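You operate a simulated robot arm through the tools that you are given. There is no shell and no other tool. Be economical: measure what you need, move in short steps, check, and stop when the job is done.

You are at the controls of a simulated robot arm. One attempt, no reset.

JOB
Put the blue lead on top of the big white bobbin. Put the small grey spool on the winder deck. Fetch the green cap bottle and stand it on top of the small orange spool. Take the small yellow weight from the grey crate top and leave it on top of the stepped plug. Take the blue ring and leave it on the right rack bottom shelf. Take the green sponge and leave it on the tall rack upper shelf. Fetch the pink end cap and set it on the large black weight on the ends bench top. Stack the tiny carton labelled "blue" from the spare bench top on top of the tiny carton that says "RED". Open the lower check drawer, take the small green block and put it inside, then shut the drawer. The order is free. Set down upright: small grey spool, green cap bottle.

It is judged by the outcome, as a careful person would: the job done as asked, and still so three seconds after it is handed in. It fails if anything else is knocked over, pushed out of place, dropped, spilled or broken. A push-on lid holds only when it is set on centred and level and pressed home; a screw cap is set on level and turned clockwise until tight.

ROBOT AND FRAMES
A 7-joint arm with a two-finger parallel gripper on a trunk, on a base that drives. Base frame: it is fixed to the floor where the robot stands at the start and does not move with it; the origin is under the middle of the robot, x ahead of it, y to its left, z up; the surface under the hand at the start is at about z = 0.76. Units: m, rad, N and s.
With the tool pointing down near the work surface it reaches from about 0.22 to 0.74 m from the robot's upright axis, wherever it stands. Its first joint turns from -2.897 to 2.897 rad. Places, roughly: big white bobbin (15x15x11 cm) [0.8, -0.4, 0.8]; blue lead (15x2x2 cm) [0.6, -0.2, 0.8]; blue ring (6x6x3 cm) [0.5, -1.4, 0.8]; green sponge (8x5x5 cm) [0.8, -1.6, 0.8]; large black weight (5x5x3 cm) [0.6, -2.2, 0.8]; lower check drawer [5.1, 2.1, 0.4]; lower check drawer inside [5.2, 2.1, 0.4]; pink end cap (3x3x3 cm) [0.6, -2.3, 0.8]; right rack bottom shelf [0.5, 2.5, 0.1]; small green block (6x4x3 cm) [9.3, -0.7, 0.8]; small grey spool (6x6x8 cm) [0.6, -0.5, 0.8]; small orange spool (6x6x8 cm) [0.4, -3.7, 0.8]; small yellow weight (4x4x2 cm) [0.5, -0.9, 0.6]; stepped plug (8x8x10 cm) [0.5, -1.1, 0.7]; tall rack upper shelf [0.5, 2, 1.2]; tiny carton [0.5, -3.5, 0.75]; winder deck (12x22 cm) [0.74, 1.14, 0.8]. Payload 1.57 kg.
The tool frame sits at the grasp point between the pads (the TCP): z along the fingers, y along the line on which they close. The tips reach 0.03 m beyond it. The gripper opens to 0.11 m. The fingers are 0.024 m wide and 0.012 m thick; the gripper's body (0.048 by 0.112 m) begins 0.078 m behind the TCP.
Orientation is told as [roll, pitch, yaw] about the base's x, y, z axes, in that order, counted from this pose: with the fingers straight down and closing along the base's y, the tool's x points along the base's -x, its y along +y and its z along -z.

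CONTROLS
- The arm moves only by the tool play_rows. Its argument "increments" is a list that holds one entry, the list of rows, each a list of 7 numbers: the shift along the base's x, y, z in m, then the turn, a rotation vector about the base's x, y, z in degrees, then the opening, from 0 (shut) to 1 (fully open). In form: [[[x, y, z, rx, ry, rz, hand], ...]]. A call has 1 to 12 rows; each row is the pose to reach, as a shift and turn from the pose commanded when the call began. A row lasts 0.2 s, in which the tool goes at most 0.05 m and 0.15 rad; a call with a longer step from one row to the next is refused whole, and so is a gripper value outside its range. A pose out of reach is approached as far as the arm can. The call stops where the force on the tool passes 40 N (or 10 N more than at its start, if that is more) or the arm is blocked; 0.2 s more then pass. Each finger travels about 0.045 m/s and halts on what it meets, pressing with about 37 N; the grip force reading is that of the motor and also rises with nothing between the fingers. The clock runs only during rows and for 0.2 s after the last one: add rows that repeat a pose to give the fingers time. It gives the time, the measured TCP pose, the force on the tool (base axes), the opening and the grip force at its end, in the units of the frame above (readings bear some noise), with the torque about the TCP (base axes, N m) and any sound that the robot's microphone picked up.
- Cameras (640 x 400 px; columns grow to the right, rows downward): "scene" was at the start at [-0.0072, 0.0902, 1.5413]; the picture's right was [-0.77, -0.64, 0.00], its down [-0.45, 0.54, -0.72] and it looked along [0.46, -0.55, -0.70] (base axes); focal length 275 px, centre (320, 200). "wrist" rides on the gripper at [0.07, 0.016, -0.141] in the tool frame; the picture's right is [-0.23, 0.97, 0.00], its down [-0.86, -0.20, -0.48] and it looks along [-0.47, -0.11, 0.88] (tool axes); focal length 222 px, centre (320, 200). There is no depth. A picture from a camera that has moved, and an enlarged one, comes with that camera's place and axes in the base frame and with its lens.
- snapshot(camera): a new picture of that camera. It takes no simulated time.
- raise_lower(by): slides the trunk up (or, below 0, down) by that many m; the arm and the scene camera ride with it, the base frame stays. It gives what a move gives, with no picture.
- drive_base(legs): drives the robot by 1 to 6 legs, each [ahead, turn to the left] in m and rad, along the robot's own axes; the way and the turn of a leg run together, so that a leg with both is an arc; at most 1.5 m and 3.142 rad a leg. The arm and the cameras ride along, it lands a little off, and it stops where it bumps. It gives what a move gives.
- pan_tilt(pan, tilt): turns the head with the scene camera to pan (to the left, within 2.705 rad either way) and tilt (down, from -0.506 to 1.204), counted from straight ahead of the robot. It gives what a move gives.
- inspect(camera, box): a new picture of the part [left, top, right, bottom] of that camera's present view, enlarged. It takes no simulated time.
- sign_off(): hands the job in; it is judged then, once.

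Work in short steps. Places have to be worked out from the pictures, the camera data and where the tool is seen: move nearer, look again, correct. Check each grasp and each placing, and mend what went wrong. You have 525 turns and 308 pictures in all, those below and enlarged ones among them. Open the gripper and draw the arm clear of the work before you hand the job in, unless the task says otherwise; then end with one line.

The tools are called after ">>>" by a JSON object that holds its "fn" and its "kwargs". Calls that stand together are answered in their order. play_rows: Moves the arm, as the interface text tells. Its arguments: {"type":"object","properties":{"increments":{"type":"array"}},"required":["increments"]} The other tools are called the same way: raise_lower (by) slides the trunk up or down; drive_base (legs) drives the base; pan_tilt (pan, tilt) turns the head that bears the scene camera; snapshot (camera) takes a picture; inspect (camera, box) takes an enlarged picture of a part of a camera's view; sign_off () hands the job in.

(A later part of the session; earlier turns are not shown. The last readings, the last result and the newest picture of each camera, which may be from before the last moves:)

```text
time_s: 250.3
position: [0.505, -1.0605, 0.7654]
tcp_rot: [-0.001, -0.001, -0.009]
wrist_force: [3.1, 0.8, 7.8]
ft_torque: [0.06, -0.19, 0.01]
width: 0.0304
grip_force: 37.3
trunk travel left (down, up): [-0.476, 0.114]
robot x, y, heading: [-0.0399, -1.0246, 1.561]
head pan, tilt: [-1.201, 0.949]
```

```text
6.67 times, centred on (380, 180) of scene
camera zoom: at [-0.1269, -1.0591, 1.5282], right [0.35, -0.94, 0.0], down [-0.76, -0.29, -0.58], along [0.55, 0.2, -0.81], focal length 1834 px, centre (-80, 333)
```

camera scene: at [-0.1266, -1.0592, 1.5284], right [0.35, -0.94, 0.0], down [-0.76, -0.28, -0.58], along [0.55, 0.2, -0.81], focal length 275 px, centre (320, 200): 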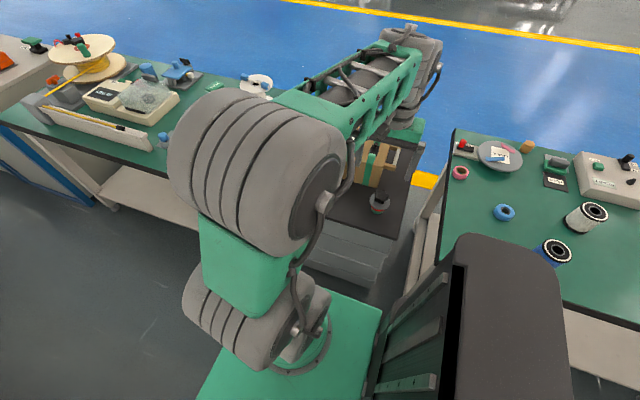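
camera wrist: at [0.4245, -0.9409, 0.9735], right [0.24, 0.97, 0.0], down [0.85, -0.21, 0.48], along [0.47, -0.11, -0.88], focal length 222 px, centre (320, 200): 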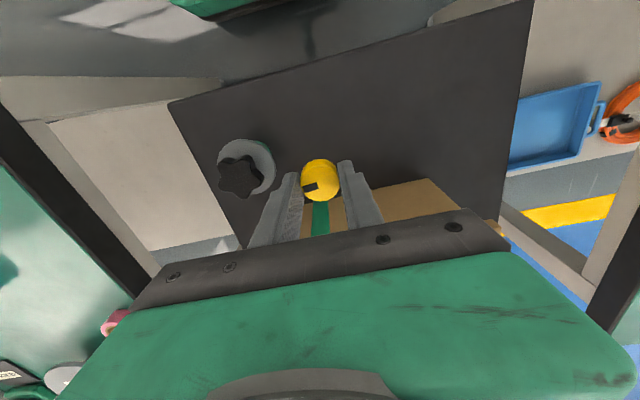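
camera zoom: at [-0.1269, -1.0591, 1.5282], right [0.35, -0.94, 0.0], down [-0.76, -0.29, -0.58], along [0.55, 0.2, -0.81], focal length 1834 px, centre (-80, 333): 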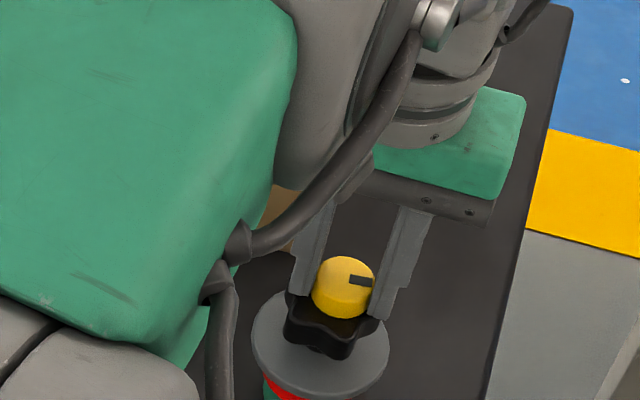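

The weight sits ~6 mm off the plug axis (0.496, -1.056). Lift 5 mm, shift (-5, +3) mm, and touch down again.

>>> {"fn": "play_rows", "kwargs": {"increments": [[[0, 0, 0.008, 0, 0, 0, 0.1], [-0.005, 0.003, 0.008, 0, 0, 0, 0.1], [-0.005, 0.003, 0.003, 0, 0, 0, 0.1]]]}}

>>> {"fn": "inspect", "kwargs": {"camera": "scene", "box": [350, 150, 410, 210]}}

```text
time_s: 251.1
position: [0.499, -1.0586, 0.7678]
tcp_rot: [0.0, 0.004, -0.01]
wrist_force: [0.1, 0.9, -1.2]
ft_torque: [0.03, -0.01, 0.0]
width: 0.0304
grip_force: 37.0
trunk travel left (down, up): [-0.476, 0.114]
robot x, y, heading: [-0.0408, -1.0193, 1.563]
head pan, tilt: [-1.201, 0.949]
```

```text
6.67 times, centred on (380, 180) of scene
camera zoom: at [-0.1265, -1.0592, 1.5284], right [0.35, -0.94, 0.0], down [-0.76, -0.29, -0.58], along [0.54, 0.2, -0.81], focal length 1834 px, centre (-80, 333)
```

zoom: 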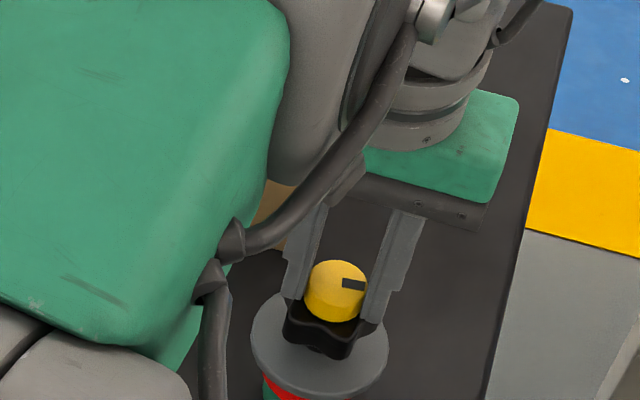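

Better centred. Touch down and release.

>>> {"fn": "play_rows", "kwargs": {"increments": [[[0, 0, -0.002, 0, 0, 0, 0.1]]]}}

>>> {"fn": "play_rows", "kwargs": {"increments": [[[0, 0, 0, 0, 0, 0, 0.3], [0, 0, 0, 0, 0, 0, 0.4], [0, 0, 0, 0, 0, 0, 0.5], [0, 0, 0, 0, 0, 0, 0.5], [0, 0, 0.03, 0, 0, 0, 0.5], [0, 0, 0.07, 0, 0, 0, 0.5], [0, 0, 0.11, 0, 0, 0, 0.5]]]}}

>>> {"fn": "snapshot", "kwargs": {"camera": "wrist"}}

>>> {"fn": "inspect", "kwargs": {"camera": "scene", "box": [350, 150, 410, 210]}}

```text
time_s: 251.5
position: [0.4986, -1.0582, 0.7664]
tcp_rot: [0.0, 0.003, -0.011]
wrist_force: [-1.0, 0.0, -2.2]
ft_torque: [-0.03, -0.01, -0.04]
width: 0.0303
grip_force: 37.2
trunk travel left (down, up): [-0.476, 0.114]
robot x, y, heading: [-0.0383, -1.0234, 1.56]
head pan, tilt: [-1.201, 0.949]
```

```text
time_s: 253.1
position: [0.4996, -1.0578, 0.8774]
tcp_rot: [-0.001, 0.003, -0.011]
wrist_force: [0.2, 0.1, 0.0]
ft_torque: [0.03, 0.02, -0.02]
width: 0.0549
grip_force: 0.0
trunk travel left (down, up): [-0.476, 0.114]
robot x, y, heading: [-0.0407, -1.0242, 1.562]
head pan, tilt: [-1.201, 0.949]
```

```text
189 pictures are left
camera wrist: at [0.431, -1.0422, 1.0194], right [0.24, 0.97, 0.0], down [0.85, -0.21, 0.48], along [0.46, -0.11, -0.88], focal length 222 px, centre (320, 200)
```

wrist: 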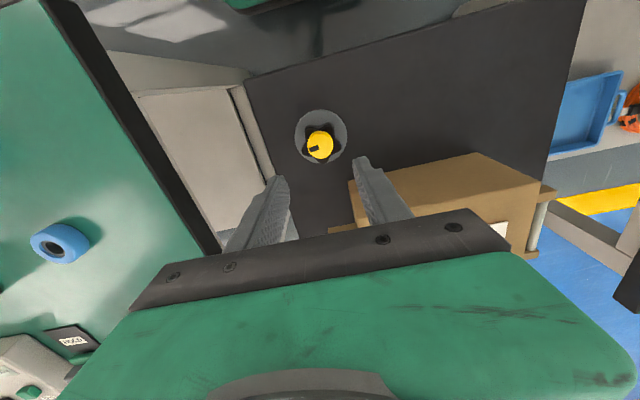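

```text
6.67 times, centred on (380, 180) of scene
camera zoom: at [-0.1268, -1.0592, 1.5283], right [0.35, -0.94, 0.0], down [-0.76, -0.29, -0.58], along [0.55, 0.2, -0.81], focal length 1834 px, centre (-80, 333)
```

zoom: 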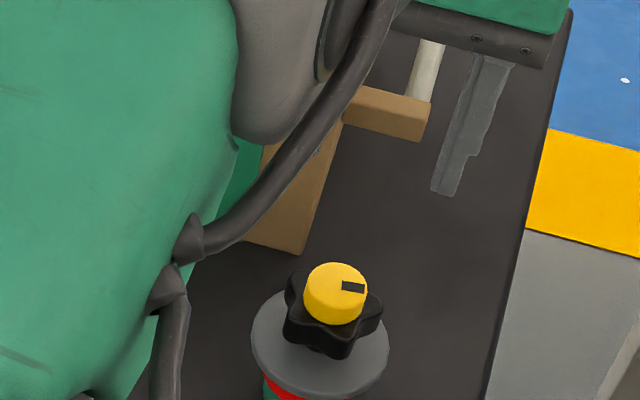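

The yellow weight sits centred on the plug. Next the blue ring at ≈ (0.545, -1.45): raise the hand and reverse the base 0.25 m.

>>> {"fn": "play_rows", "kwargs": {"increments": [[[-0.02, 0, 0.04, 0, 0, 0, 0.8], [-0.04, 0, 0.08, 0, 0, 0, 1], [-0.06, 0, 0.12, 0, 0, 0, 1], [-0.06, 0, 0.15, 0, 0, 0, 1]]]}}

>>> {"fn": "drive_base", "kwargs": {"legs": [[-0.3, 0]]}}

>>> {"fn": "snapshot", "kwargs": {"camera": "scene"}}

>>> {"fn": "snapshot", "kwargs": {"camera": "wrist"}}

```text
time_s: 254.1
position: [0.4389, -1.0594, 1.028]
tcp_rot: [0.0, 0.004, -0.011]
wrist_force: [0.2, -1.2, -0.2]
ft_torque: [0.0, 0.01, -0.02]
width: 0.1102
grip_force: 0.1
trunk travel left (down, up): [-0.476, 0.114]
robot x, y, heading: [-0.0387, -1.0249, 1.56]
head pan, tilt: [-1.201, 0.949]
```

```text
time_s: 256.1
position: [0.4352, -1.3584, 1.0281]
tcp_rot: [0.0, 0.003, -0.013]
wrist_force: [0.0, -0.3, -0.4]
ft_torque: [0.0, 0.0, 0.01]
width: 0.1101
grip_force: 0.1
trunk travel left (down, up): [-0.476, 0.114]
robot x, y, heading: [-0.0418, -1.3184, 1.554]
head pan, tilt: [-1.201, 0.949]
```

```text
187 pictures are left
camera scene: at [-0.1306, -1.3551, 1.5284], right [0.35, -0.94, 0.0], down [-0.76, -0.28, -0.58], along [0.55, 0.2, -0.81], focal length 275 px, centre (320, 200)
```

scene: 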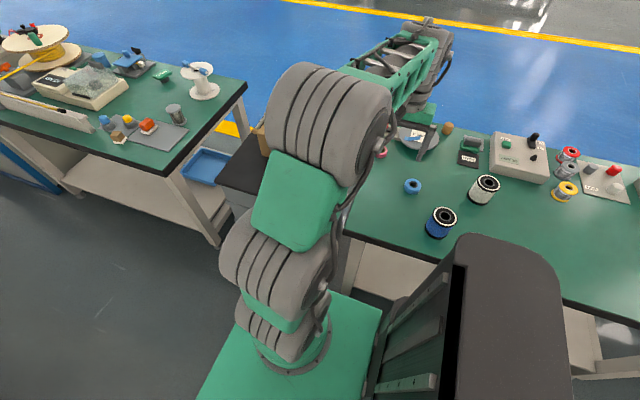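

```text
186 pictures are left
camera wrist: at [0.3668, -1.3408, 1.1691], right [0.24, 0.97, 0.0], down [0.85, -0.21, 0.48], along [0.46, -0.12, -0.88], focal length 222 px, centre (320, 200)
```

wrist: 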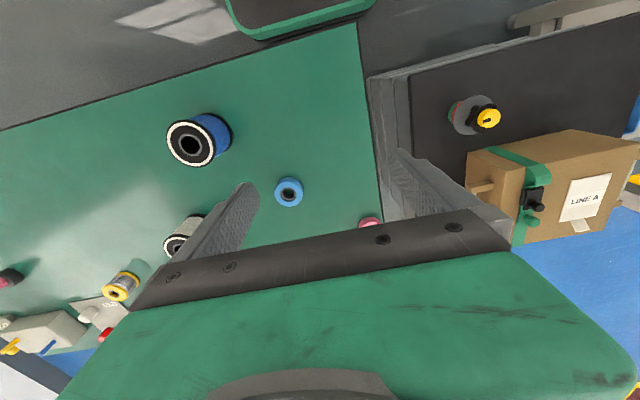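

Ring at (0.538, -1.4485). Before grasping, I look ahead at the racks to decide how I must hold it.

>>> {"fn": "pan_tilt", "kwargs": {"pan": -0.1, "tilt": 0.2}}

>>> {"fn": "inspect", "kwargs": {"camera": "scene", "box": [280, 120, 440, 280]}}

>>> {"fn": "pan_tilt", "kwargs": {"pan": -1.35, "tilt": 0.8}}

>>> {"fn": "inspect", "kwargs": {"camera": "scene", "box": [320, 80, 560, 260]}}

```text
time_s: 257.5
position: [0.4343, -1.3573, 1.0275]
tcp_rot: [0.0, 0.003, -0.015]
wrist_force: [-0.2, -1.6, -0.7]
ft_torque: [0.02, 0.04, -0.02]
width: 0.1103
grip_force: 0.0
trunk travel left (down, up): [-0.476, 0.114]
robot x, y, heading: [-0.0439, -1.3228, 1.555]
head pan, tilt: [-0.099, 0.201]
```

```text
2.50 times, centred on (360, 200) of scene
camera zoom: at [-0.1881, -1.2877, 1.5935], right [0.99, -0.11, 0.0], down [-0.02, -0.2, -0.98], along [0.11, 0.97, -0.2], focal length 688 px, centre (220, 200)
```

zoom: 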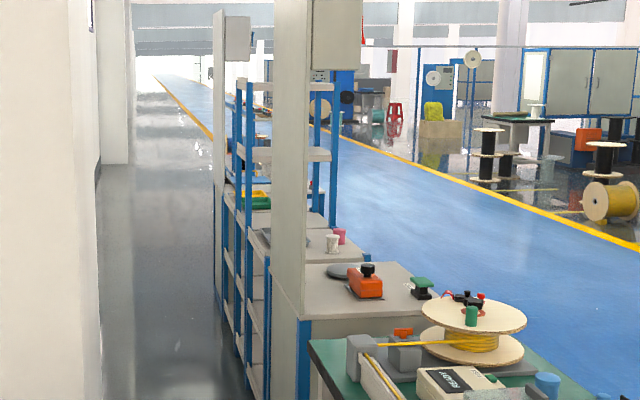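

```text
time_s: 258.9
position: [0.4359, -1.3568, 1.0284]
tcp_rot: [0.001, 0.004, -0.014]
wrist_force: [0.1, -0.4, -0.5]
ft_torque: [-0.03, -0.02, -0.01]
width: 0.1101
grip_force: 0.0
trunk travel left (down, up): [-0.476, 0.114]
robot x, y, heading: [-0.0424, -1.3201, 1.559]
head pan, tilt: [-1.349, 0.799]
```

```text
2.22 times, centred on (440, 170) of scene
camera zoom: at [-0.1198, -1.3636, 1.54], right [0.21, -0.98, 0.0], down [-0.7, -0.15, -0.7], along [0.68, 0.14, -0.72], focal length 612 px, centre (53, 267)
```

zoom: 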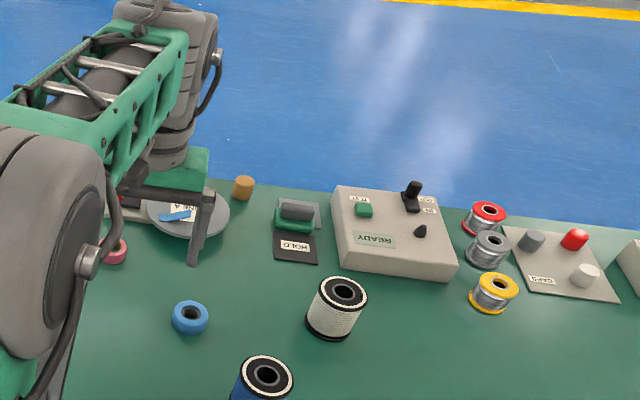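

The racks' bottom shelf will need an angled approach, so I'll grasp the ring with the hand pitched 45° outward. Move to the pre-grasp pose.

>>> {"fn": "play_rows", "kwargs": {"increments": [[[0.005, -0.015, -0.02, 0, -7.5, 0, 1], [0.01, -0.03, -0.05, 0, -15, 0, 1], [0.015, -0.046, -0.08, 0, -22.5, 0, 1], [0.02, -0.062, -0.11, 0, -30, 0, 0.9], [0.025, -0.077, -0.14, 0, -37.5, 0.4, 0.9], [0.031, -0.092, -0.165, 0, -45, 0.8, 0.9], [0.031, -0.092, -0.165, 0, -45, 0.8, 0.9]]]}}

>>> {"fn": "snapshot", "kwargs": {"camera": "wrist"}}

```text
time_s: 260.5
position: [0.4654, -1.4511, 0.8633]
tcp_rot: [0.007, -0.785, -0.001]
wrist_force: [-0.4, -0.9, 0.0]
ft_torque: [0.03, -0.01, 0.0]
width: 0.0989
grip_force: 0.0
trunk travel left (down, up): [-0.476, 0.114]
robot x, y, heading: [-0.0471, -1.3226, 1.557]
head pan, tilt: [-1.349, 0.799]
```

```text
183 pictures are left
camera wrist: at [0.3166, -1.4367, 0.9134], right [0.16, 0.97, 0.16], down [0.27, -0.2, 0.94], along [0.95, -0.1, -0.29], focal length 222 px, centre (320, 200)
```

wrist: 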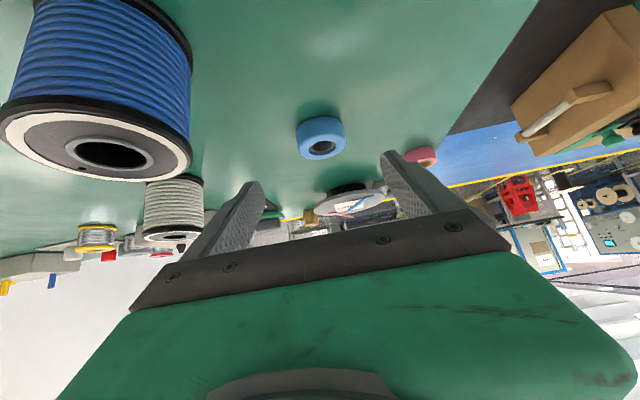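

Ring at (0.534, -1.447). Move in along the finger direction and close.

>>> {"fn": "play_rows", "kwargs": {"increments": [[[0.025, 0.003, -0.025, 0, 0, 0, 0.9], [0.05, 0.003, -0.052, 0, 0, 0, 0.9], [0.068, 0.003, -0.075, 0, 0, 0, 0.9], [0.068, 0.003, -0.075, 0, 0, 0, 0.7], [0.068, 0.003, -0.075, 0, 0, 0, 0.4], [0.068, 0.003, -0.075, 0, 0, 0, 0.3], [0.068, 0.003, -0.075, 0, 0, 0, 0.3], [0.068, 0.003, -0.075, 0, 0, 0, 0.3]]]}}

>>> {"fn": "snapshot", "kwargs": {"camera": "wrist"}}

```text
time_s: 262.3
position: [0.5347, -1.4454, 0.7903]
tcp_rot: [0.006, -0.789, 0.002]
wrist_force: [-1.5, -6.0, 23.7]
ft_torque: [-0.9, -0.22, 0.01]
width: 0.0549
grip_force: 24.4
trunk travel left (down, up): [-0.476, 0.114]
robot x, y, heading: [-0.0416, -1.3204, 1.562]
head pan, tilt: [-1.349, 0.799]
```

```text
182 pictures are left
camera wrist: at [0.3856, -1.4304, 0.8396], right [0.15, 0.97, 0.17], down [0.26, -0.2, 0.94], along [0.95, -0.1, -0.29], focal length 222 px, centre (320, 200)
```

wrist: 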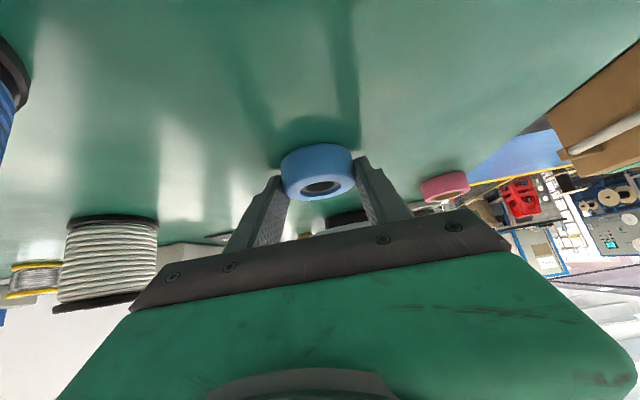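

Ring gripped (5.5 cm). Lift and draw back.

>>> {"fn": "play_rows", "kwargs": {"increments": [[[0, 0, 0.04, 0, 0, 0, 0.3], [-0.01, 0, 0.08, 0, 0, 0, 0.3], [-0.04, 0.0, 0.115, 0, 0, 0, 0.3], [-0.08, 0.01, 0.14, 0, 0, 0, 0.3], [-0.12, 0.02, 0.16, 0, 0, 0, 0.3], [-0.15, 0.03, 0.18, 0, 0, 0, 0.3], [-0.17, 0.05, 0.2, 0, 0, 0, 0.3]]]}}

>>> {"fn": "snapshot", "kwargs": {"camera": "wrist"}}

```text
time_s: 263.9
position: [0.3658, -1.3972, 0.9886]
tcp_rot: [0.006, -0.781, -0.001]
wrist_force: [0.3, -0.5, -0.2]
ft_torque: [0.0, 0.02, -0.01]
width: 0.0544
grip_force: 37.1
trunk travel left (down, up): [-0.476, 0.114]
robot x, y, heading: [-0.0431, -1.3184, 1.554]
head pan, tilt: [-1.349, 0.799]
```

```text
181 pictures are left
camera wrist: at [0.217, -1.382, 1.04], right [0.16, 0.97, 0.16], down [0.27, -0.2, 0.94], along [0.95, -0.11, -0.29], focal length 222 px, centre (320, 200)
```

wrist: 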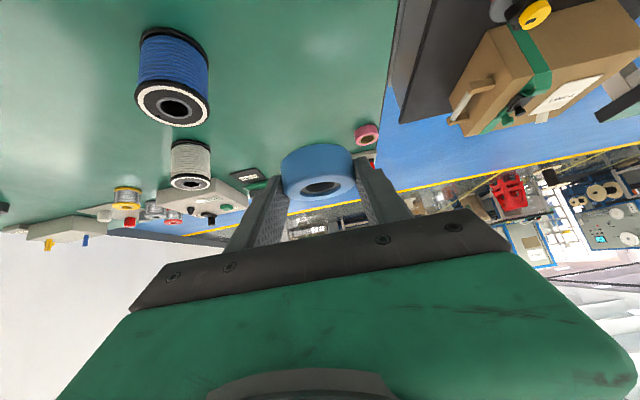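

Swing the arm to the robot's front for the drive up the corridor.

>>> {"fn": "play_rows", "kwargs": {"increments": [[[0.007, 0.046, 0, 0, 0, 6.5, 0.3], [0.008, 0.094, 0, 0, 0, 13, 0.3], [0.003, 0.141, 0, 0, 0, 19.5, 0.3], [-0.006, 0.187, 0, 0, 0, 26, 0.3], [-0.021, 0.232, 0, 0, 0, 32.5, 0.3], [-0.041, 0.275, 0, 0, 0, 39, 0.3], [-0.065, 0.315, 0, 0, 0, 45.5, 0.3], [-0.094, 0.353, 0, 0, 0, 52, 0.3], [-0.127, 0.386, 0, 0, 0, 58.5, 0.3], [-0.164, 0.416, 0, 0, 0, 65, 0.3], [-0.204, 0.442, 0, 0, 0, 71.5, 0.3], [-0.246, 0.463, 0, 0, 0, 78, 0.3]]]}}

>>> {"fn": "pan_tilt", "kwargs": {"pan": 0, "tilt": 0.5}}

>>> {"fn": "snapshot", "kwargs": {"camera": "scene"}}

```text
time_s: 266.5
position: [0.1166, -0.931, 0.9888]
tcp_rot: [0.004, -0.782, 1.361]
wrist_force: [-0.2, 0.0, -0.3]
ft_torque: [-0.01, 0.01, -0.01]
width: 0.0544
grip_force: 37.1
trunk travel left (down, up): [-0.476, 0.114]
robot x, y, heading: [-0.0439, -1.3183, 1.558]
head pan, tilt: [-1.349, 0.799]
```

```text
time_s: 268.0
position: [0.1169, -0.9301, 0.9884]
tcp_rot: [0.005, -0.782, 1.359]
wrist_force: [0.3, 0.1, 0.5]
ft_torque: [0.02, -0.01, 0.0]
width: 0.0547
grip_force: 36.6
trunk travel left (down, up): [-0.476, 0.114]
robot x, y, heading: [-0.0449, -1.3214, 1.556]
head pan, tilt: [0.0, 0.499]
```

```text
180 pictures are left
camera scene: at [-0.1976, -1.2892, 1.5659], right [1.0, -0.02, 0.0], down [-0.01, -0.48, -0.88], along [0.01, 0.88, -0.48], focal length 275 px, centre (320, 200)
```

scene: 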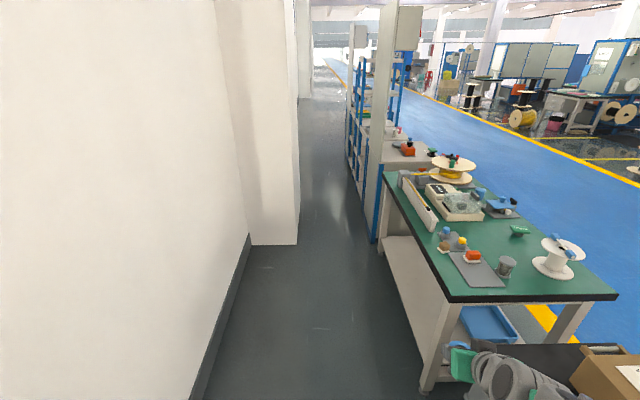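

Corridor narrows to x from -0.39 to 0.31 near y = 0.73. I aim to pass with the robot at x ≈ -0.08.

>>> {"fn": "drive_base", "kwargs": {"legs": [[0, 0.045], [1.3, 0]]}}

>>> {"fn": "snapshot", "kwargs": {"camera": "scene"}}

```text
time_s: 275.0
position: [0.0674, 0.3838, 0.9897]
tcp_rot: [0.005, -0.781, 1.398]
wrist_force: [0.2, -0.4, -0.5]
ft_torque: [-0.02, -0.02, -0.03]
width: 0.0546
grip_force: 37.1
trunk travel left (down, up): [-0.476, 0.114]
robot x, y, heading: [-0.0783, -0.0123, 1.597]
head pan, tilt: [0.0, 0.499]
```

```text
179 pictures are left
camera scene: at [-0.2332, 0.0139, 1.5659], right [1.0, 0.02, 0.0], down [0.01, -0.48, -0.88], along [-0.02, 0.88, -0.48], focal length 275 px, centre (320, 200)
```

scene: 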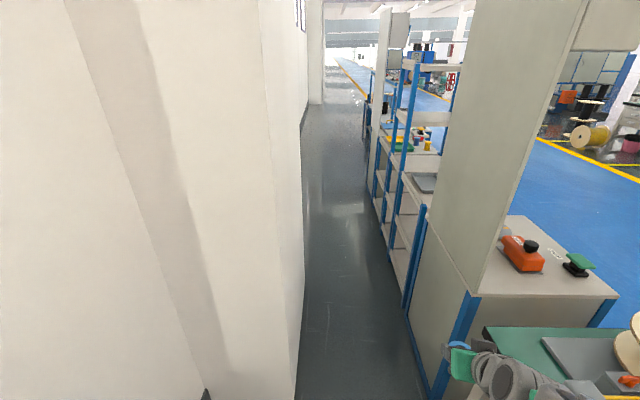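

The passage runs from x ≈ -0.38 to 0.29. I straighten slightly and advance in a short step.

>>> {"fn": "drive_base", "kwargs": {"legs": [[0, -0.045], [0.7, 0]]}}

>>> {"fn": "snapshot", "kwargs": {"camera": "scene"}}

```text
time_s: 279.2
position: [0.1015, 1.0783, 0.9889]
tcp_rot: [0.005, -0.783, 1.35]
wrist_force: [-0.4, -0.8, -1.0]
ft_torque: [0.0, 0.03, 0.02]
width: 0.0547
grip_force: 36.8
trunk travel left (down, up): [-0.476, 0.114]
robot x, y, heading: [-0.0589, 0.688, 1.55]
head pan, tilt: [0.0, 0.499]
```

```text
178 pictures are left
camera scene: at [-0.2155, 0.7224, 1.5659], right [1.0, -0.02, 0.0], down [-0.01, -0.48, -0.88], along [0.02, 0.88, -0.48], focal length 275 px, centre (320, 200)
```

scene: 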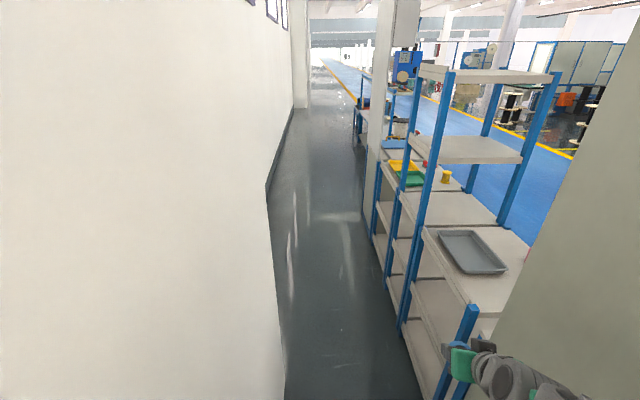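

Passing fine. Continue and look at the racks from the side.

>>> {"fn": "drive_base", "kwargs": {"legs": [[0, 0.03], [0.9, 0]]}}

>>> {"fn": "pan_tilt", "kwargs": {"pan": -0.9, "tilt": 0.7}}

>>> {"fn": "snapshot", "kwargs": {"camera": "scene"}}

```text
time_s: 284.3
position: [0.0785, 1.988, 0.9889]
tcp_rot: [0.005, -0.781, 1.388]
wrist_force: [0.0, -0.4, -0.3]
ft_torque: [-0.01, -0.03, 0.01]
width: 0.0548
grip_force: 36.7
trunk travel left (down, up): [-0.476, 0.114]
robot x, y, heading: [-0.071, 1.5952, 1.587]
head pan, tilt: [0.0, 0.499]
```

```text
time_s: 285.5
position: [0.0797, 1.9876, 0.9886]
tcp_rot: [0.004, -0.782, 1.388]
wrist_force: [0.3, -0.8, -0.8]
ft_torque: [0.0, 0.0, -0.02]
width: 0.0544
grip_force: 36.7
trunk travel left (down, up): [-0.476, 0.114]
robot x, y, heading: [-0.066, 1.5901, 1.584]
head pan, tilt: [-0.901, 0.7]
```

```text
177 pictures are left
camera scene: at [-0.1586, 1.5833, 1.5482], right [0.63, -0.78, 0.0], down [-0.5, -0.41, -0.77], along [0.59, 0.48, -0.64], focal length 275 px, centre (320, 200)
```

scene: 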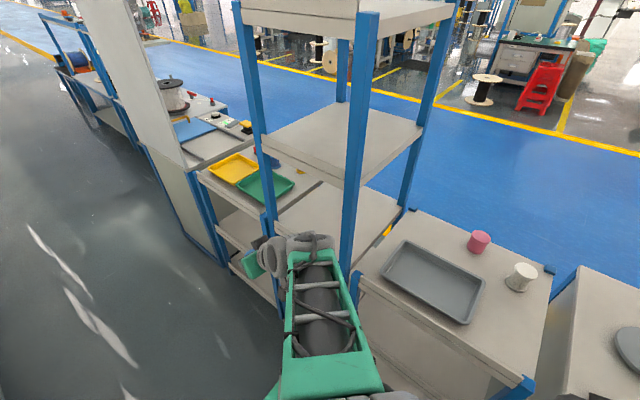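

The right rack (trays on top) is at y ≈ 2.5, the tall rack at y ≈ 2.0. I drive on beside the right rack and look into its bottom shelf.

>>> {"fn": "drive_base", "kwargs": {"legs": [[0.75, 0]]}}

>>> {"fn": "pan_tilt", "kwargs": {"pan": -1.4, "tilt": 0.95}}

>>> {"fn": "snapshot", "kwargs": {"camera": "scene"}}

```text
time_s: 289.6
position: [0.0579, 2.7311, 0.9881]
tcp_rot: [0.005, -0.783, 1.403]
wrist_force: [0.0, 0.1, -1.4]
ft_torque: [0.01, -0.02, -0.04]
width: 0.0545
grip_force: 37.0
trunk travel left (down, up): [-0.476, 0.114]
robot x, y, heading: [-0.0881, 2.3345, 1.603]
head pan, tilt: [-0.901, 0.7]
```

```text
time_s: 290.5
position: [0.0564, 2.7315, 0.9885]
tcp_rot: [0.004, -0.781, 1.405]
wrist_force: [-0.3, 0.1, -0.7]
ft_torque: [0.03, 0.0, -0.02]
width: 0.0547
grip_force: 37.0
trunk travel left (down, up): [-0.476, 0.114]
robot x, y, heading: [-0.0858, 2.3374, 1.607]
head pan, tilt: [-1.4, 0.949]
```

```text
176 pictures are left
camera scene: at [-0.1677, 2.2829, 1.5284], right [0.2, -0.98, 0.0], down [-0.8, -0.16, -0.58], along [0.57, 0.12, -0.81], focal length 275 px, centre (320, 200)
```

scene: 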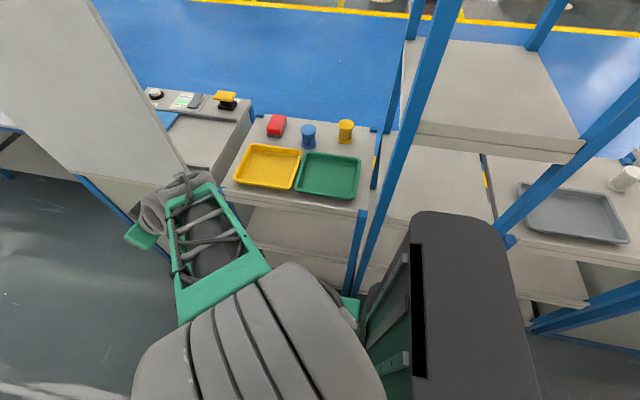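

The right rack spans y 2.26–2.75, front at x ≈ 0.345. I lower the trunk to look into the lower shelves.

>>> {"fn": "raise_lower", "kwargs": {"by": -0.4}}

>>> {"fn": "pan_tilt", "kwargs": {"pan": -1.3, "tilt": 0.85}}

>>> {"fn": "snapshot", "kwargs": {"camera": "scene"}}

```text
time_s: 294.3
position: [0.0574, 2.7307, 0.5889]
tcp_rot: [0.005, -0.781, 1.403]
wrist_force: [0.1, -0.6, -0.7]
ft_torque: [-0.03, -0.03, 0.01]
width: 0.0543
grip_force: 36.9
trunk travel left (down, up): [-0.076, 0.514]
robot x, y, heading: [-0.085, 2.3331, 1.597]
head pan, tilt: [-1.4, 0.949]
```

```text
time_s: 295.0
position: [0.0561, 2.731, 0.588]
tcp_rot: [0.004, -0.782, 1.405]
wrist_force: [0.4, -0.3, -0.2]
ft_torque: [-0.04, 0.02, -0.03]
width: 0.0546
grip_force: 36.9
trunk travel left (down, up): [-0.076, 0.514]
robot x, y, heading: [-0.0854, 2.3357, 1.607]
head pan, tilt: [-1.3, 0.85]
```

```text
175 pictures are left
camera scene: at [-0.1642, 2.2914, 1.1359], right [0.29, -0.96, 0.0], down [-0.72, -0.22, -0.66], along [0.63, 0.19, -0.75], focal length 275 px, centre (320, 200)
```

scene: 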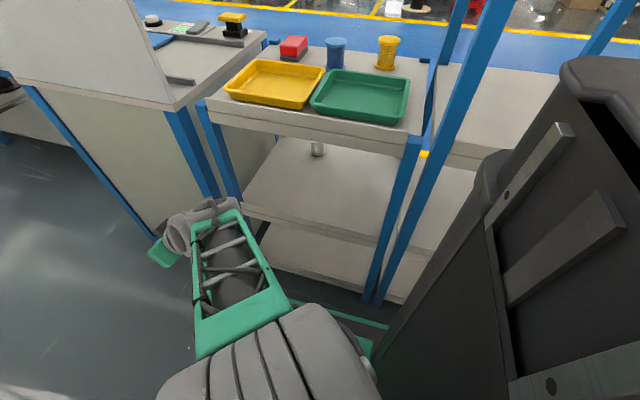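

Bottom shelf surface ≈ z 0.10 with ~0.23 m of headroom, front at x ≈ 0.35. I swing the arm toward the rack at a height between shelves, staying outside the front.

>>> {"fn": "play_rows", "kwargs": {"increments": [[[0.02, -0.023, 0, 0, 0, -8, 0.3], [0.04, -0.046, 0, 0, 0, -16, 0.3], [0.06, -0.069, 0, 0, 0, -24, 0.3], [0.08, -0.092, 0, 0, 0, -32, 0.3], [0.1, -0.115, 0, 0, 0, -40, 0.3], [0.12, -0.138, 0, 0, 0, -48, 0.3], [0.14, -0.161, 0, 0, 0, -56, 0.3], [0.16, -0.184, 0, 0, 0, -64, 0.3], [0.18, -0.207, 0, 0, 0, -72, 0.3], [0.2, -0.23, 0, 0, 0, -80, 0.3]]]}}

>>> {"fn": "snapshot", "kwargs": {"camera": "wrist"}}

>>> {"fn": "snapshot", "kwargs": {"camera": "scene"}}

```text
time_s: 295.8
position: [0.0913, 2.6497, 0.5167]
tcp_rot: [0.07, -0.576, 0.983]
wrist_force: [-0.6, 0.0, -0.6]
ft_torque: [-0.01, -0.01, 0.0]
width: 0.0548
grip_force: 37.0
trunk travel left (down, up): [-0.076, 0.514]
robot x, y, heading: [-0.0858, 2.3349, 1.599]
head pan, tilt: [-1.3, 0.85]
stopped in row 3: the arm was blocked; the commanded pose is now the measured one
```

```text
174 pictures are left
camera wrist: at [0.0108, 2.5394, 0.5974], right [-0.72, 0.67, 0.18], down [0.45, 0.26, 0.85], along [0.52, 0.7, -0.49], focal length 222 px, centre (320, 200)
```

wrist: 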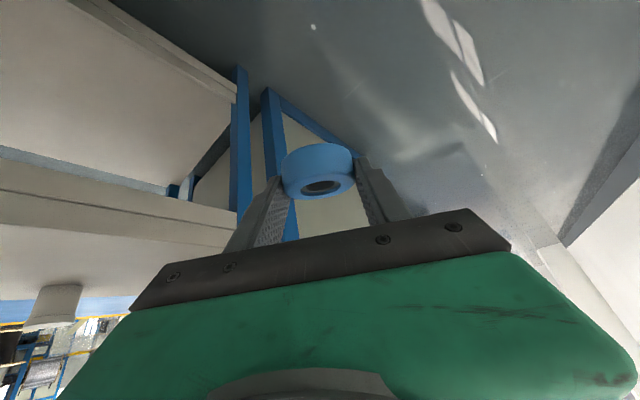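

```text
173 pictures are left
camera scene: at [-0.1642, 2.2914, 1.1359], right [0.29, -0.96, 0.0], down [-0.72, -0.22, -0.66], along [0.63, 0.19, -0.75], focal length 275 px, centre (320, 200)
```

scene: 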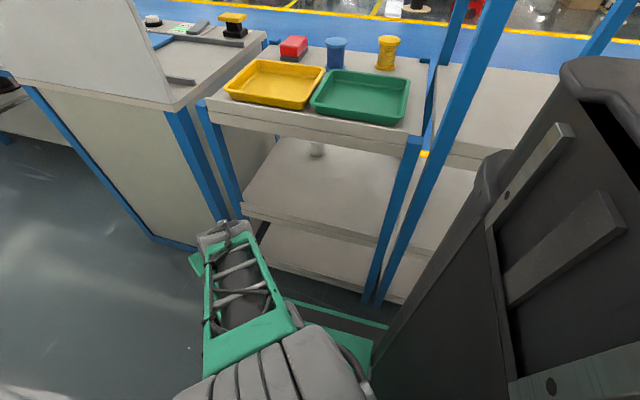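

The low trunk makes the arm foul the base. I raise the trunk by 0.28 and will reach down with the elbow up instead.

>>> {"fn": "raise_lower", "kwargs": {"by": 0.28}}

>>> {"fn": "play_rows", "kwargs": {"increments": [[[0.02, -0.02, 0.01, 0, 0, -7.5, 0.3], [0.04, -0.04, 0.02, 0, 0, -15, 0.3], [0.06, -0.06, 0.03, 0, 0, -22.5, 0.3], [0.08, -0.08, 0.03, 0, 0, -30, 0.3], [0.1, -0.1, 0.03, 0, 0, -37.5, 0.3], [0.12, -0.12, 0.03, 0, 0, -45, 0.3], [0.14, -0.14, 0.03, 0, 0, -52, 0.3], [0.16, -0.15, 0.03, 0, 0, -56, 0.3]]]}}

>>> {"fn": "snapshot", "kwargs": {"camera": "scene"}}

```text
time_s: 298.6
position: [0.0916, 2.6497, 0.7957]
tcp_rot: [0.069, -0.576, 0.983]
wrist_force: [-0.1, -0.4, -0.4]
ft_torque: [0.01, 0.02, -0.01]
width: 0.0545
grip_force: 37.7
trunk travel left (down, up): [-0.356, 0.234]
robot x, y, heading: [-0.0869, 2.337, 1.604]
head pan, tilt: [-1.3, 0.85]
```

```text
time_s: 300.4
position: [0.2542, 2.4992, 0.8286]
tcp_rot: [0.073, -0.58, 0.002]
wrist_force: [0.5, -0.4, -0.1]
ft_torque: [-0.02, -0.03, 0.02]
width: 0.0545
grip_force: 36.7
trunk travel left (down, up): [-0.356, 0.234]
robot x, y, heading: [-0.0849, 2.3351, 1.603]
head pan, tilt: [-1.3, 0.85]
```

```text
172 pictures are left
camera scene: at [-0.1642, 2.2914, 1.4159], right [0.29, -0.96, 0.0], down [-0.72, -0.22, -0.66], along [0.63, 0.19, -0.75], focal length 275 px, centre (320, 200)
```

scene: 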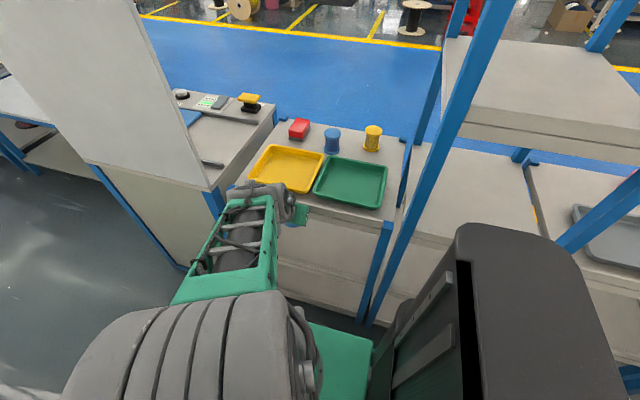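

Works with the higher trunk. To give the wrist room beside the base, I shift the robot ~0.12 m away from the rack.

>>> {"fn": "drive_base", "kwargs": {"legs": [[0, 0.4], [0.3, 0], [0, -0.43], [-0.15, 0]]}}

>>> {"fn": "snapshot", "kwargs": {"camera": "scene"}}

```text
time_s: 305.9
position: [0.1339, 2.6106, 0.8288]
tcp_rot: [0.07, -0.577, -0.026]
wrist_force: [-0.8, -1.0, -0.3]
ft_torque: [-0.01, 0.0, -0.03]
width: 0.0545
grip_force: 37.1
trunk travel left (down, up): [-0.356, 0.234]
robot x, y, heading: [-0.2106, 2.4557, 1.571]
head pan, tilt: [-1.3, 0.85]
```

```text
171 pictures are left
camera scene: at [-0.2886, 2.4146, 1.4159], right [0.27, -0.96, 0.0], down [-0.72, -0.2, -0.66], along [0.64, 0.18, -0.75], focal length 275 px, centre (320, 200)
```

scene: 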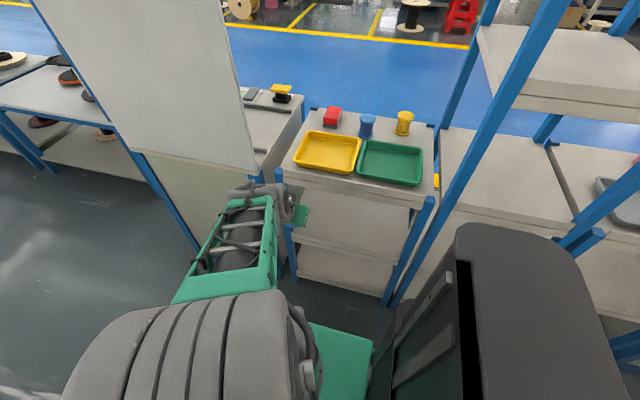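

Now descend beside the rack to z ≈ 0.5 restoring the 45° pitch so the ring is level.

>>> {"fn": "play_rows", "kwargs": {"increments": [[[0.008, -0.014, -0.04, -0.4, -1.5, 0, 0.3], [0.016, -0.028, -0.08, -0.8, -3, 0, 0.3], [0.024, -0.042, -0.12, -1.2, -4.5, -0.2, 0.3], [0.032, -0.056, -0.16, -1.6, -6, -0.2, 0.3], [0.04, -0.07, -0.2, -2, -7.5, -0.3, 0.3], [0.048, -0.084, -0.24, -2.4, -9, -0.4, 0.3], [0.056, -0.098, -0.28, -2.8, -10.5, -0.4, 0.3], [0.06, -0.11, -0.32, -3.1, -12, -0.5, 0.3]]]}}

>>> {"fn": "snapshot", "kwargs": {"camera": "scene"}}

>>> {"fn": "snapshot", "kwargs": {"camera": "wrist"}}

```text
time_s: 307.7
position: [0.1939, 2.5004, 0.508]
tcp_rot: [0.001, -0.788, 0.01]
wrist_force: [0.4, 0.2, -0.6]
ft_torque: [-0.03, 0.0, -0.01]
width: 0.0545
grip_force: 37.0
trunk travel left (down, up): [-0.356, 0.234]
robot x, y, heading: [-0.2109, 2.4561, 1.566]
head pan, tilt: [-1.3, 0.85]
```

```text
170 pictures are left
camera scene: at [-0.2887, 2.4145, 1.416], right [0.27, -0.96, 0.0], down [-0.72, -0.2, -0.66], along [0.64, 0.18, -0.75], focal length 275 px, centre (320, 200)
```

scene: 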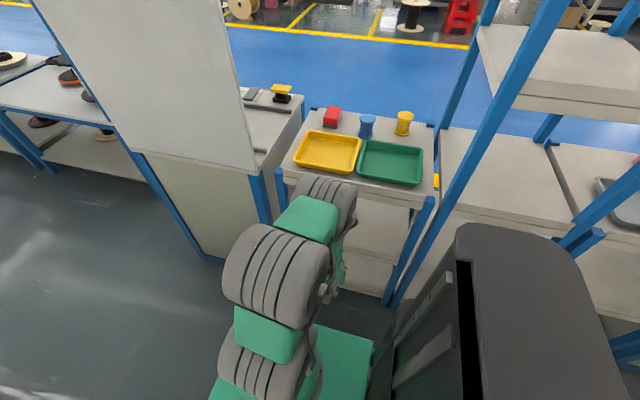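

```text
169 pictures are left
camera wrist: at [0.0456, 2.5141, 0.5581], right [0.15, 0.98, 0.16], down [0.27, -0.2, 0.94], along [0.95, -0.1, -0.29], focal length 222 px, centre (320, 200)
```

wrist: 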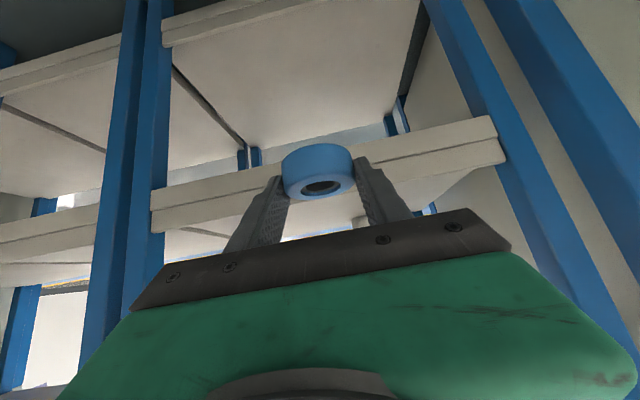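

The bottom shelf surface is at z ≈ 0.085 and the next shelf's underside at 0.40: ample room. I lower further outside the rack.

>>> {"fn": "play_rows", "kwargs": {"increments": [[[0.005, 0, -0.045, 0, 0, 0, 0.3], [0.01, 0, -0.09, 0, 0, 0, 0.3], [0.015, 0, -0.135, 0, 0, 0, 0.3], [0.02, 0, -0.18, 0, 0, 0, 0.3], [0.03, 0, -0.225, 0, 0, 0, 0.3], [0.05, 0, -0.265, 0, 0, 0, 0.3]]]}}

>>> {"fn": "snapshot", "kwargs": {"camera": "wrist"}}

>>> {"fn": "snapshot", "kwargs": {"camera": "scene"}}

```text
time_s: 309.1
position: [0.2469, 2.5013, 0.242]
tcp_rot: [0.001, -0.791, 0.008]
wrist_force: [0.5, 1.3, 0.0]
ft_torque: [-0.01, 0.04, -0.03]
width: 0.0543
grip_force: 37.0
trunk travel left (down, up): [-0.356, 0.234]
robot x, y, heading: [-0.2118, 2.455, 1.566]
head pan, tilt: [-1.3, 0.85]
```

```text
168 pictures are left
camera wrist: at [0.0984, 2.5152, 0.2914], right [0.15, 0.98, 0.16], down [0.26, -0.2, 0.94], along [0.95, -0.1, -0.29], focal length 222 px, centre (320, 200)
```

wrist: 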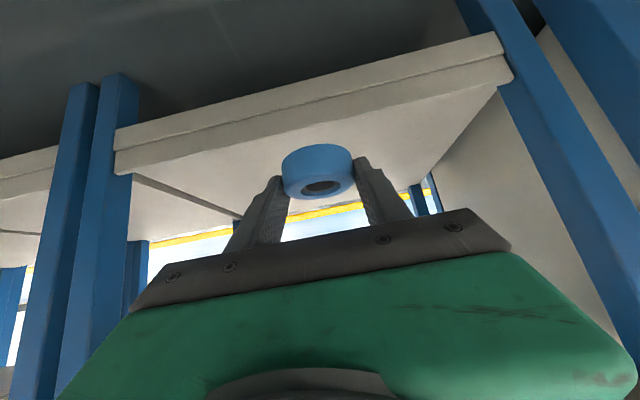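

```text
167 pictures are left
camera scene: at [-0.2887, 2.4143, 1.416], right [0.27, -0.96, 0.0], down [-0.72, -0.2, -0.66], along [0.64, 0.18, -0.75], focal length 275 px, centre (320, 200)
```

scene: 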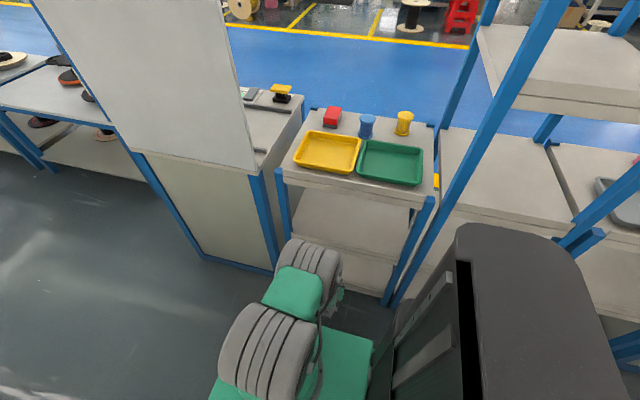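

Shelf top ≈ z 0.11, front x ≈ 0.355. Move in over the shelf.

>>> {"fn": "play_rows", "kwargs": {"increments": [[[0.04, 0, -0.01, 0, 0, 0, 0.3], [0.08, 0, -0.02, 0, 0, 0, 0.3], [0.12, 0, -0.03, 0, 0, 0, 0.3], [0.16, 0, -0.04, 0, 0, 0, 0.3], [0.185, 0, -0.05, 0, 0, 0, 0.3]]]}}

>>> {"fn": "snapshot", "kwargs": {"camera": "wrist"}}

```text
time_s: 310.3
position: [0.3534, 2.502, 0.2348]
tcp_rot: [0.0, -0.787, 0.007]
wrist_force: [-0.1, -0.5, -0.5]
ft_torque: [0.01, -0.03, 0.02]
width: 0.0544
grip_force: 36.9
out of reach, approached as far as the arm can: row 3, 4, 5
trunk travel left (down, up): [-0.356, 0.234]
robot x, y, heading: [-0.2097, 2.4572, 1.569]
head pan, tilt: [-1.3, 0.85]
```

```text
166 pictures are left
camera wrist: at [0.204, 2.5161, 0.2852], right [0.15, 0.98, 0.16], down [0.27, -0.2, 0.94], along [0.95, -0.1, -0.29], focal length 222 px, centre (320, 200)
```

wrist: 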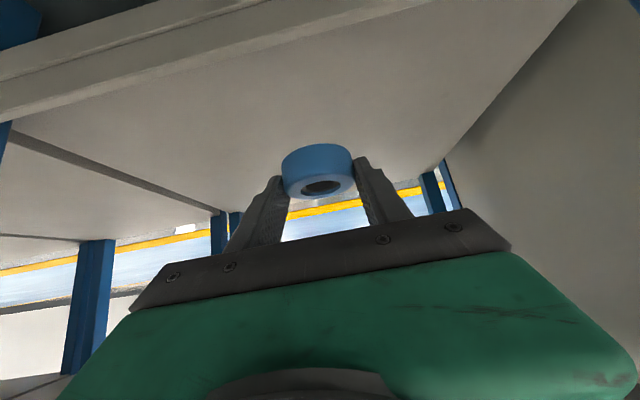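

Reach-limited; I back out a bit, raise the arm and lower the trunk 0.2 m to regain reach.

>>> {"fn": "play_rows", "kwargs": {"increments": [[[-0.04, 0, 0.0, 0, 0, 0, 0.3], [-0.08, 0, 0.02, 0, 0, 0, 0.3], [-0.1, 0, 0.06, 0, 0, 0, 0.3], [-0.1, 0, 0.1, 0, 0, 0, 0.3], [-0.1, 0, 0.14, 0, 0, 0, 0.3]]]}}

>>> {"fn": "raise_lower", "kwargs": {"by": -0.2}}

>>> {"fn": "play_rows", "kwargs": {"increments": [[[0.04, 0, 0, 0, 0, 0, 0.3], [0.08, 0, 0.0, 0, 0, 0, 0.3], [0.12, 0, 0, 0, 0, 0, 0.3], [0.16, 0, 0, 0, 0, 0, 0.3], [0.18, 0, 0, 0, 0, 0, 0.3]]]}}

>>> {"fn": "snapshot", "kwargs": {"camera": "wrist"}}

```text
time_s: 311.5
position: [0.2524, 2.5015, 0.3738]
tcp_rot: [0.001, -0.786, 0.008]
wrist_force: [-0.2, 0.5, 0.1]
ft_torque: [0.05, 0.0, -0.05]
width: 0.0546
grip_force: 37.3
trunk travel left (down, up): [-0.356, 0.234]
robot x, y, heading: [-0.2096, 2.4528, 1.568]
head pan, tilt: [-1.3, 0.85]
```

```text
time_s: 313.6
position: [0.2533, 2.5016, 0.1733]
tcp_rot: [0.002, -0.787, 0.008]
wrist_force: [0.4, -1.1, -0.2]
ft_torque: [-0.01, 0.02, 0.03]
width: 0.0547
grip_force: 37.0
trunk travel left (down, up): [-0.156, 0.434]
robot x, y, heading: [-0.2135, 2.4507, 1.568]
head pan, tilt: [-1.3, 0.85]
```

```text
time_s: 314.1
position: [0.271, 2.4993, 0.1643]
tcp_rot: [-0.001, -0.761, 0.008]
wrist_force: [-26.2, 1.5, 41.7]
ft_torque: [-1.21, -0.78, -0.93]
width: 0.0533
grip_force: 37.0
trunk travel left (down, up): [-0.156, 0.434]
robot x, y, heading: [-0.2086, 2.4547, 1.569]
head pan, tilt: [-1.3, 0.85]
stopped in row 2: the force on the tool passed its limit at 162 N (the readings are from after the stop); the commanded pose is now the measured one
```

```text
165 pictures are left
camera wrist: at [0.123, 2.5146, 0.2189], right [0.16, 0.98, 0.16], down [0.29, -0.2, 0.94], along [0.94, -0.1, -0.31], focal length 222 px, centre (320, 200)
```

wrist: 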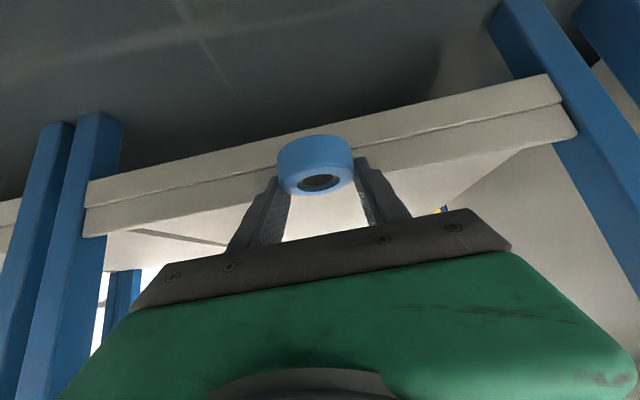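

The ring touched the shelf lip: the lip is at x ≈ 0.295 with the surface at z ≈ 0.157. Back off, raise 6 cm, and check the ring.

>>> {"fn": "play_rows", "kwargs": {"increments": [[[-0.02, 0, 0.01, 0, -1.3, 0, 0.3], [-0.025, 0, 0.04, 0, -1.3, 0, 0.3], [-0.025, 0, 0.08, 0, -1.3, 0, 0.3], [-0.025, 0, 0.08, 0, -1.3, 0, 0.3]]]}}

>>> {"fn": "snapshot", "kwargs": {"camera": "wrist"}}

```text
time_s: 315.1
position: [0.2454, 2.5012, 0.2406]
tcp_rot: [0.001, -0.779, 0.009]
wrist_force: [0.1, -0.1, -0.5]
ft_torque: [0.03, 0.0, 0.0]
width: 0.0529
grip_force: 37.2
trunk travel left (down, up): [-0.156, 0.434]
robot x, y, heading: [-0.2084, 2.4518, 1.566]
head pan, tilt: [-1.3, 0.85]
```

```text
164 pictures are left
camera wrist: at [0.0968, 2.5149, 0.2925], right [0.15, 0.98, 0.16], down [0.27, -0.2, 0.94], along [0.95, -0.1, -0.3], focal length 222 px, centre (320, 200)
```

wrist: 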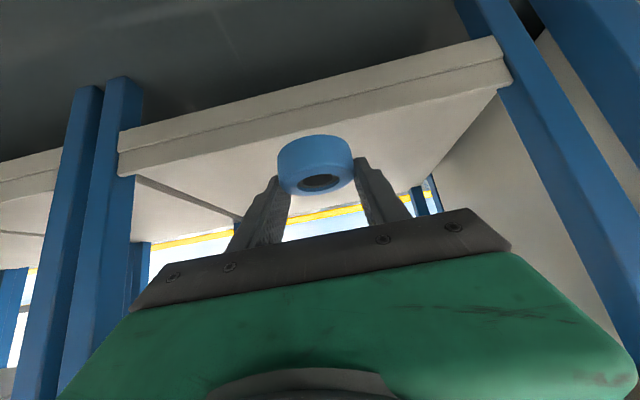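

Ring still held. Move in at z 0.24 to x ≈ 0.40.

>>> {"fn": "play_rows", "kwargs": {"increments": [[[0.04, 0, 0, 0, 0, 0, 0.3], [0.08, 0, 0.0, 0, 0, 0, 0.3], [0.12, 0, 0, 0, 0, 0, 0.3], [0.155, 0, 0, 0, 0, 0, 0.3], [0.155, 0, -0.015, 0, 0, 0, 0.3]]]}}

>>> {"fn": "snapshot", "kwargs": {"camera": "wrist"}}

>>> {"fn": "snapshot", "kwargs": {"camera": "scene"}}

```text
time_s: 316.3
position: [0.3998, 2.5009, 0.2278]
tcp_rot: [0.001, -0.782, 0.007]
wrist_force: [0.4, 0.0, -0.1]
ft_torque: [0.0, 0.02, 0.01]
width: 0.0532
grip_force: 37.2
trunk travel left (down, up): [-0.156, 0.434]
robot x, y, heading: [-0.2091, 2.455, 1.569]
head pan, tilt: [-1.3, 0.85]
```

```text
163 pictures are left
camera wrist: at [0.2521, 2.5152, 0.279], right [0.15, 0.98, 0.16], down [0.27, -0.2, 0.94], along [0.95, -0.1, -0.3], focal length 222 px, centre (320, 200)
```

wrist: 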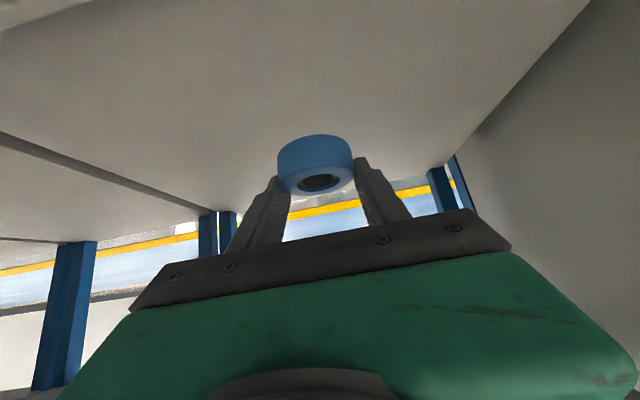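

```text
162 pictures are left
camera scene: at [-0.2886, 2.4144, 1.2159], right [0.27, -0.96, 0.0], down [-0.72, -0.2, -0.66], along [0.64, 0.18, -0.75], focal length 275 px, centre (320, 200)
```

scene: 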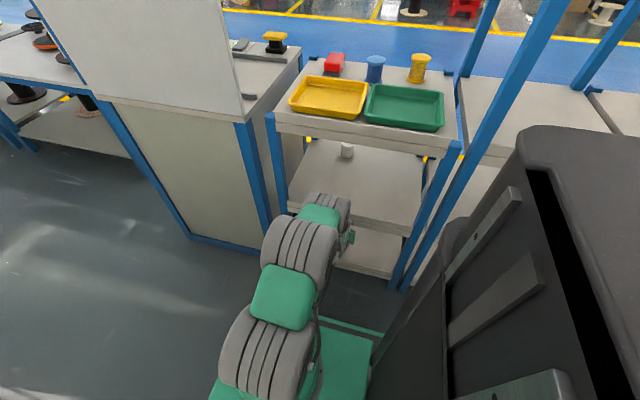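

Inside the bay above the bottom shelf. Lower gently.

>>> {"fn": "play_rows", "kwargs": {"increments": [[[0, 0, -0.02, 0, 0, 0, 0.3], [0, 0, -0.03, 0, 0, 0, 0.3]]]}}

>>> {"fn": "play_rows", "kwargs": {"increments": [[[0, 0, -0.006, 0, 0, 0, 0.3]]]}}

>>> {"fn": "play_rows", "kwargs": {"increments": [[[0, 0, -0.006, 0, 0, 0, 0.3]]]}}

```text
time_s: 316.9
position: [0.4023, 2.501, 0.1971]
tcp_rot: [0.0, -0.781, 0.008]
wrist_force: [0.2, 0.4, -0.3]
ft_torque: [-0.02, 0.04, 0.04]
width: 0.053
grip_force: 37.1
trunk travel left (down, up): [-0.156, 0.434]
robot x, y, heading: [-0.21, 2.4537, 1.566]
head pan, tilt: [-1.3, 0.85]
```

```text
time_s: 317.3
position: [0.4009, 2.5005, 0.1917]
tcp_rot: [-0.001, -0.779, 0.008]
wrist_force: [-0.6, 0.3, -1.0]
ft_torque: [-0.02, -0.02, 0.0]
width: 0.0532
grip_force: 36.8
trunk travel left (down, up): [-0.156, 0.434]
robot x, y, heading: [-0.2085, 2.4586, 1.57]
head pan, tilt: [-1.3, 0.85]
```

```text
time_s: 317.7
position: [0.4015, 2.5004, 0.1846]
tcp_rot: [-0.001, -0.78, 0.006]
wrist_force: [-0.1, -0.2, -0.3]
ft_torque: [-0.02, 0.01, 0.02]
width: 0.0531
grip_force: 37.1
trunk travel left (down, up): [-0.156, 0.434]
robot x, y, heading: [-0.2088, 2.4585, 1.574]
head pan, tilt: [-1.3, 0.85]
```

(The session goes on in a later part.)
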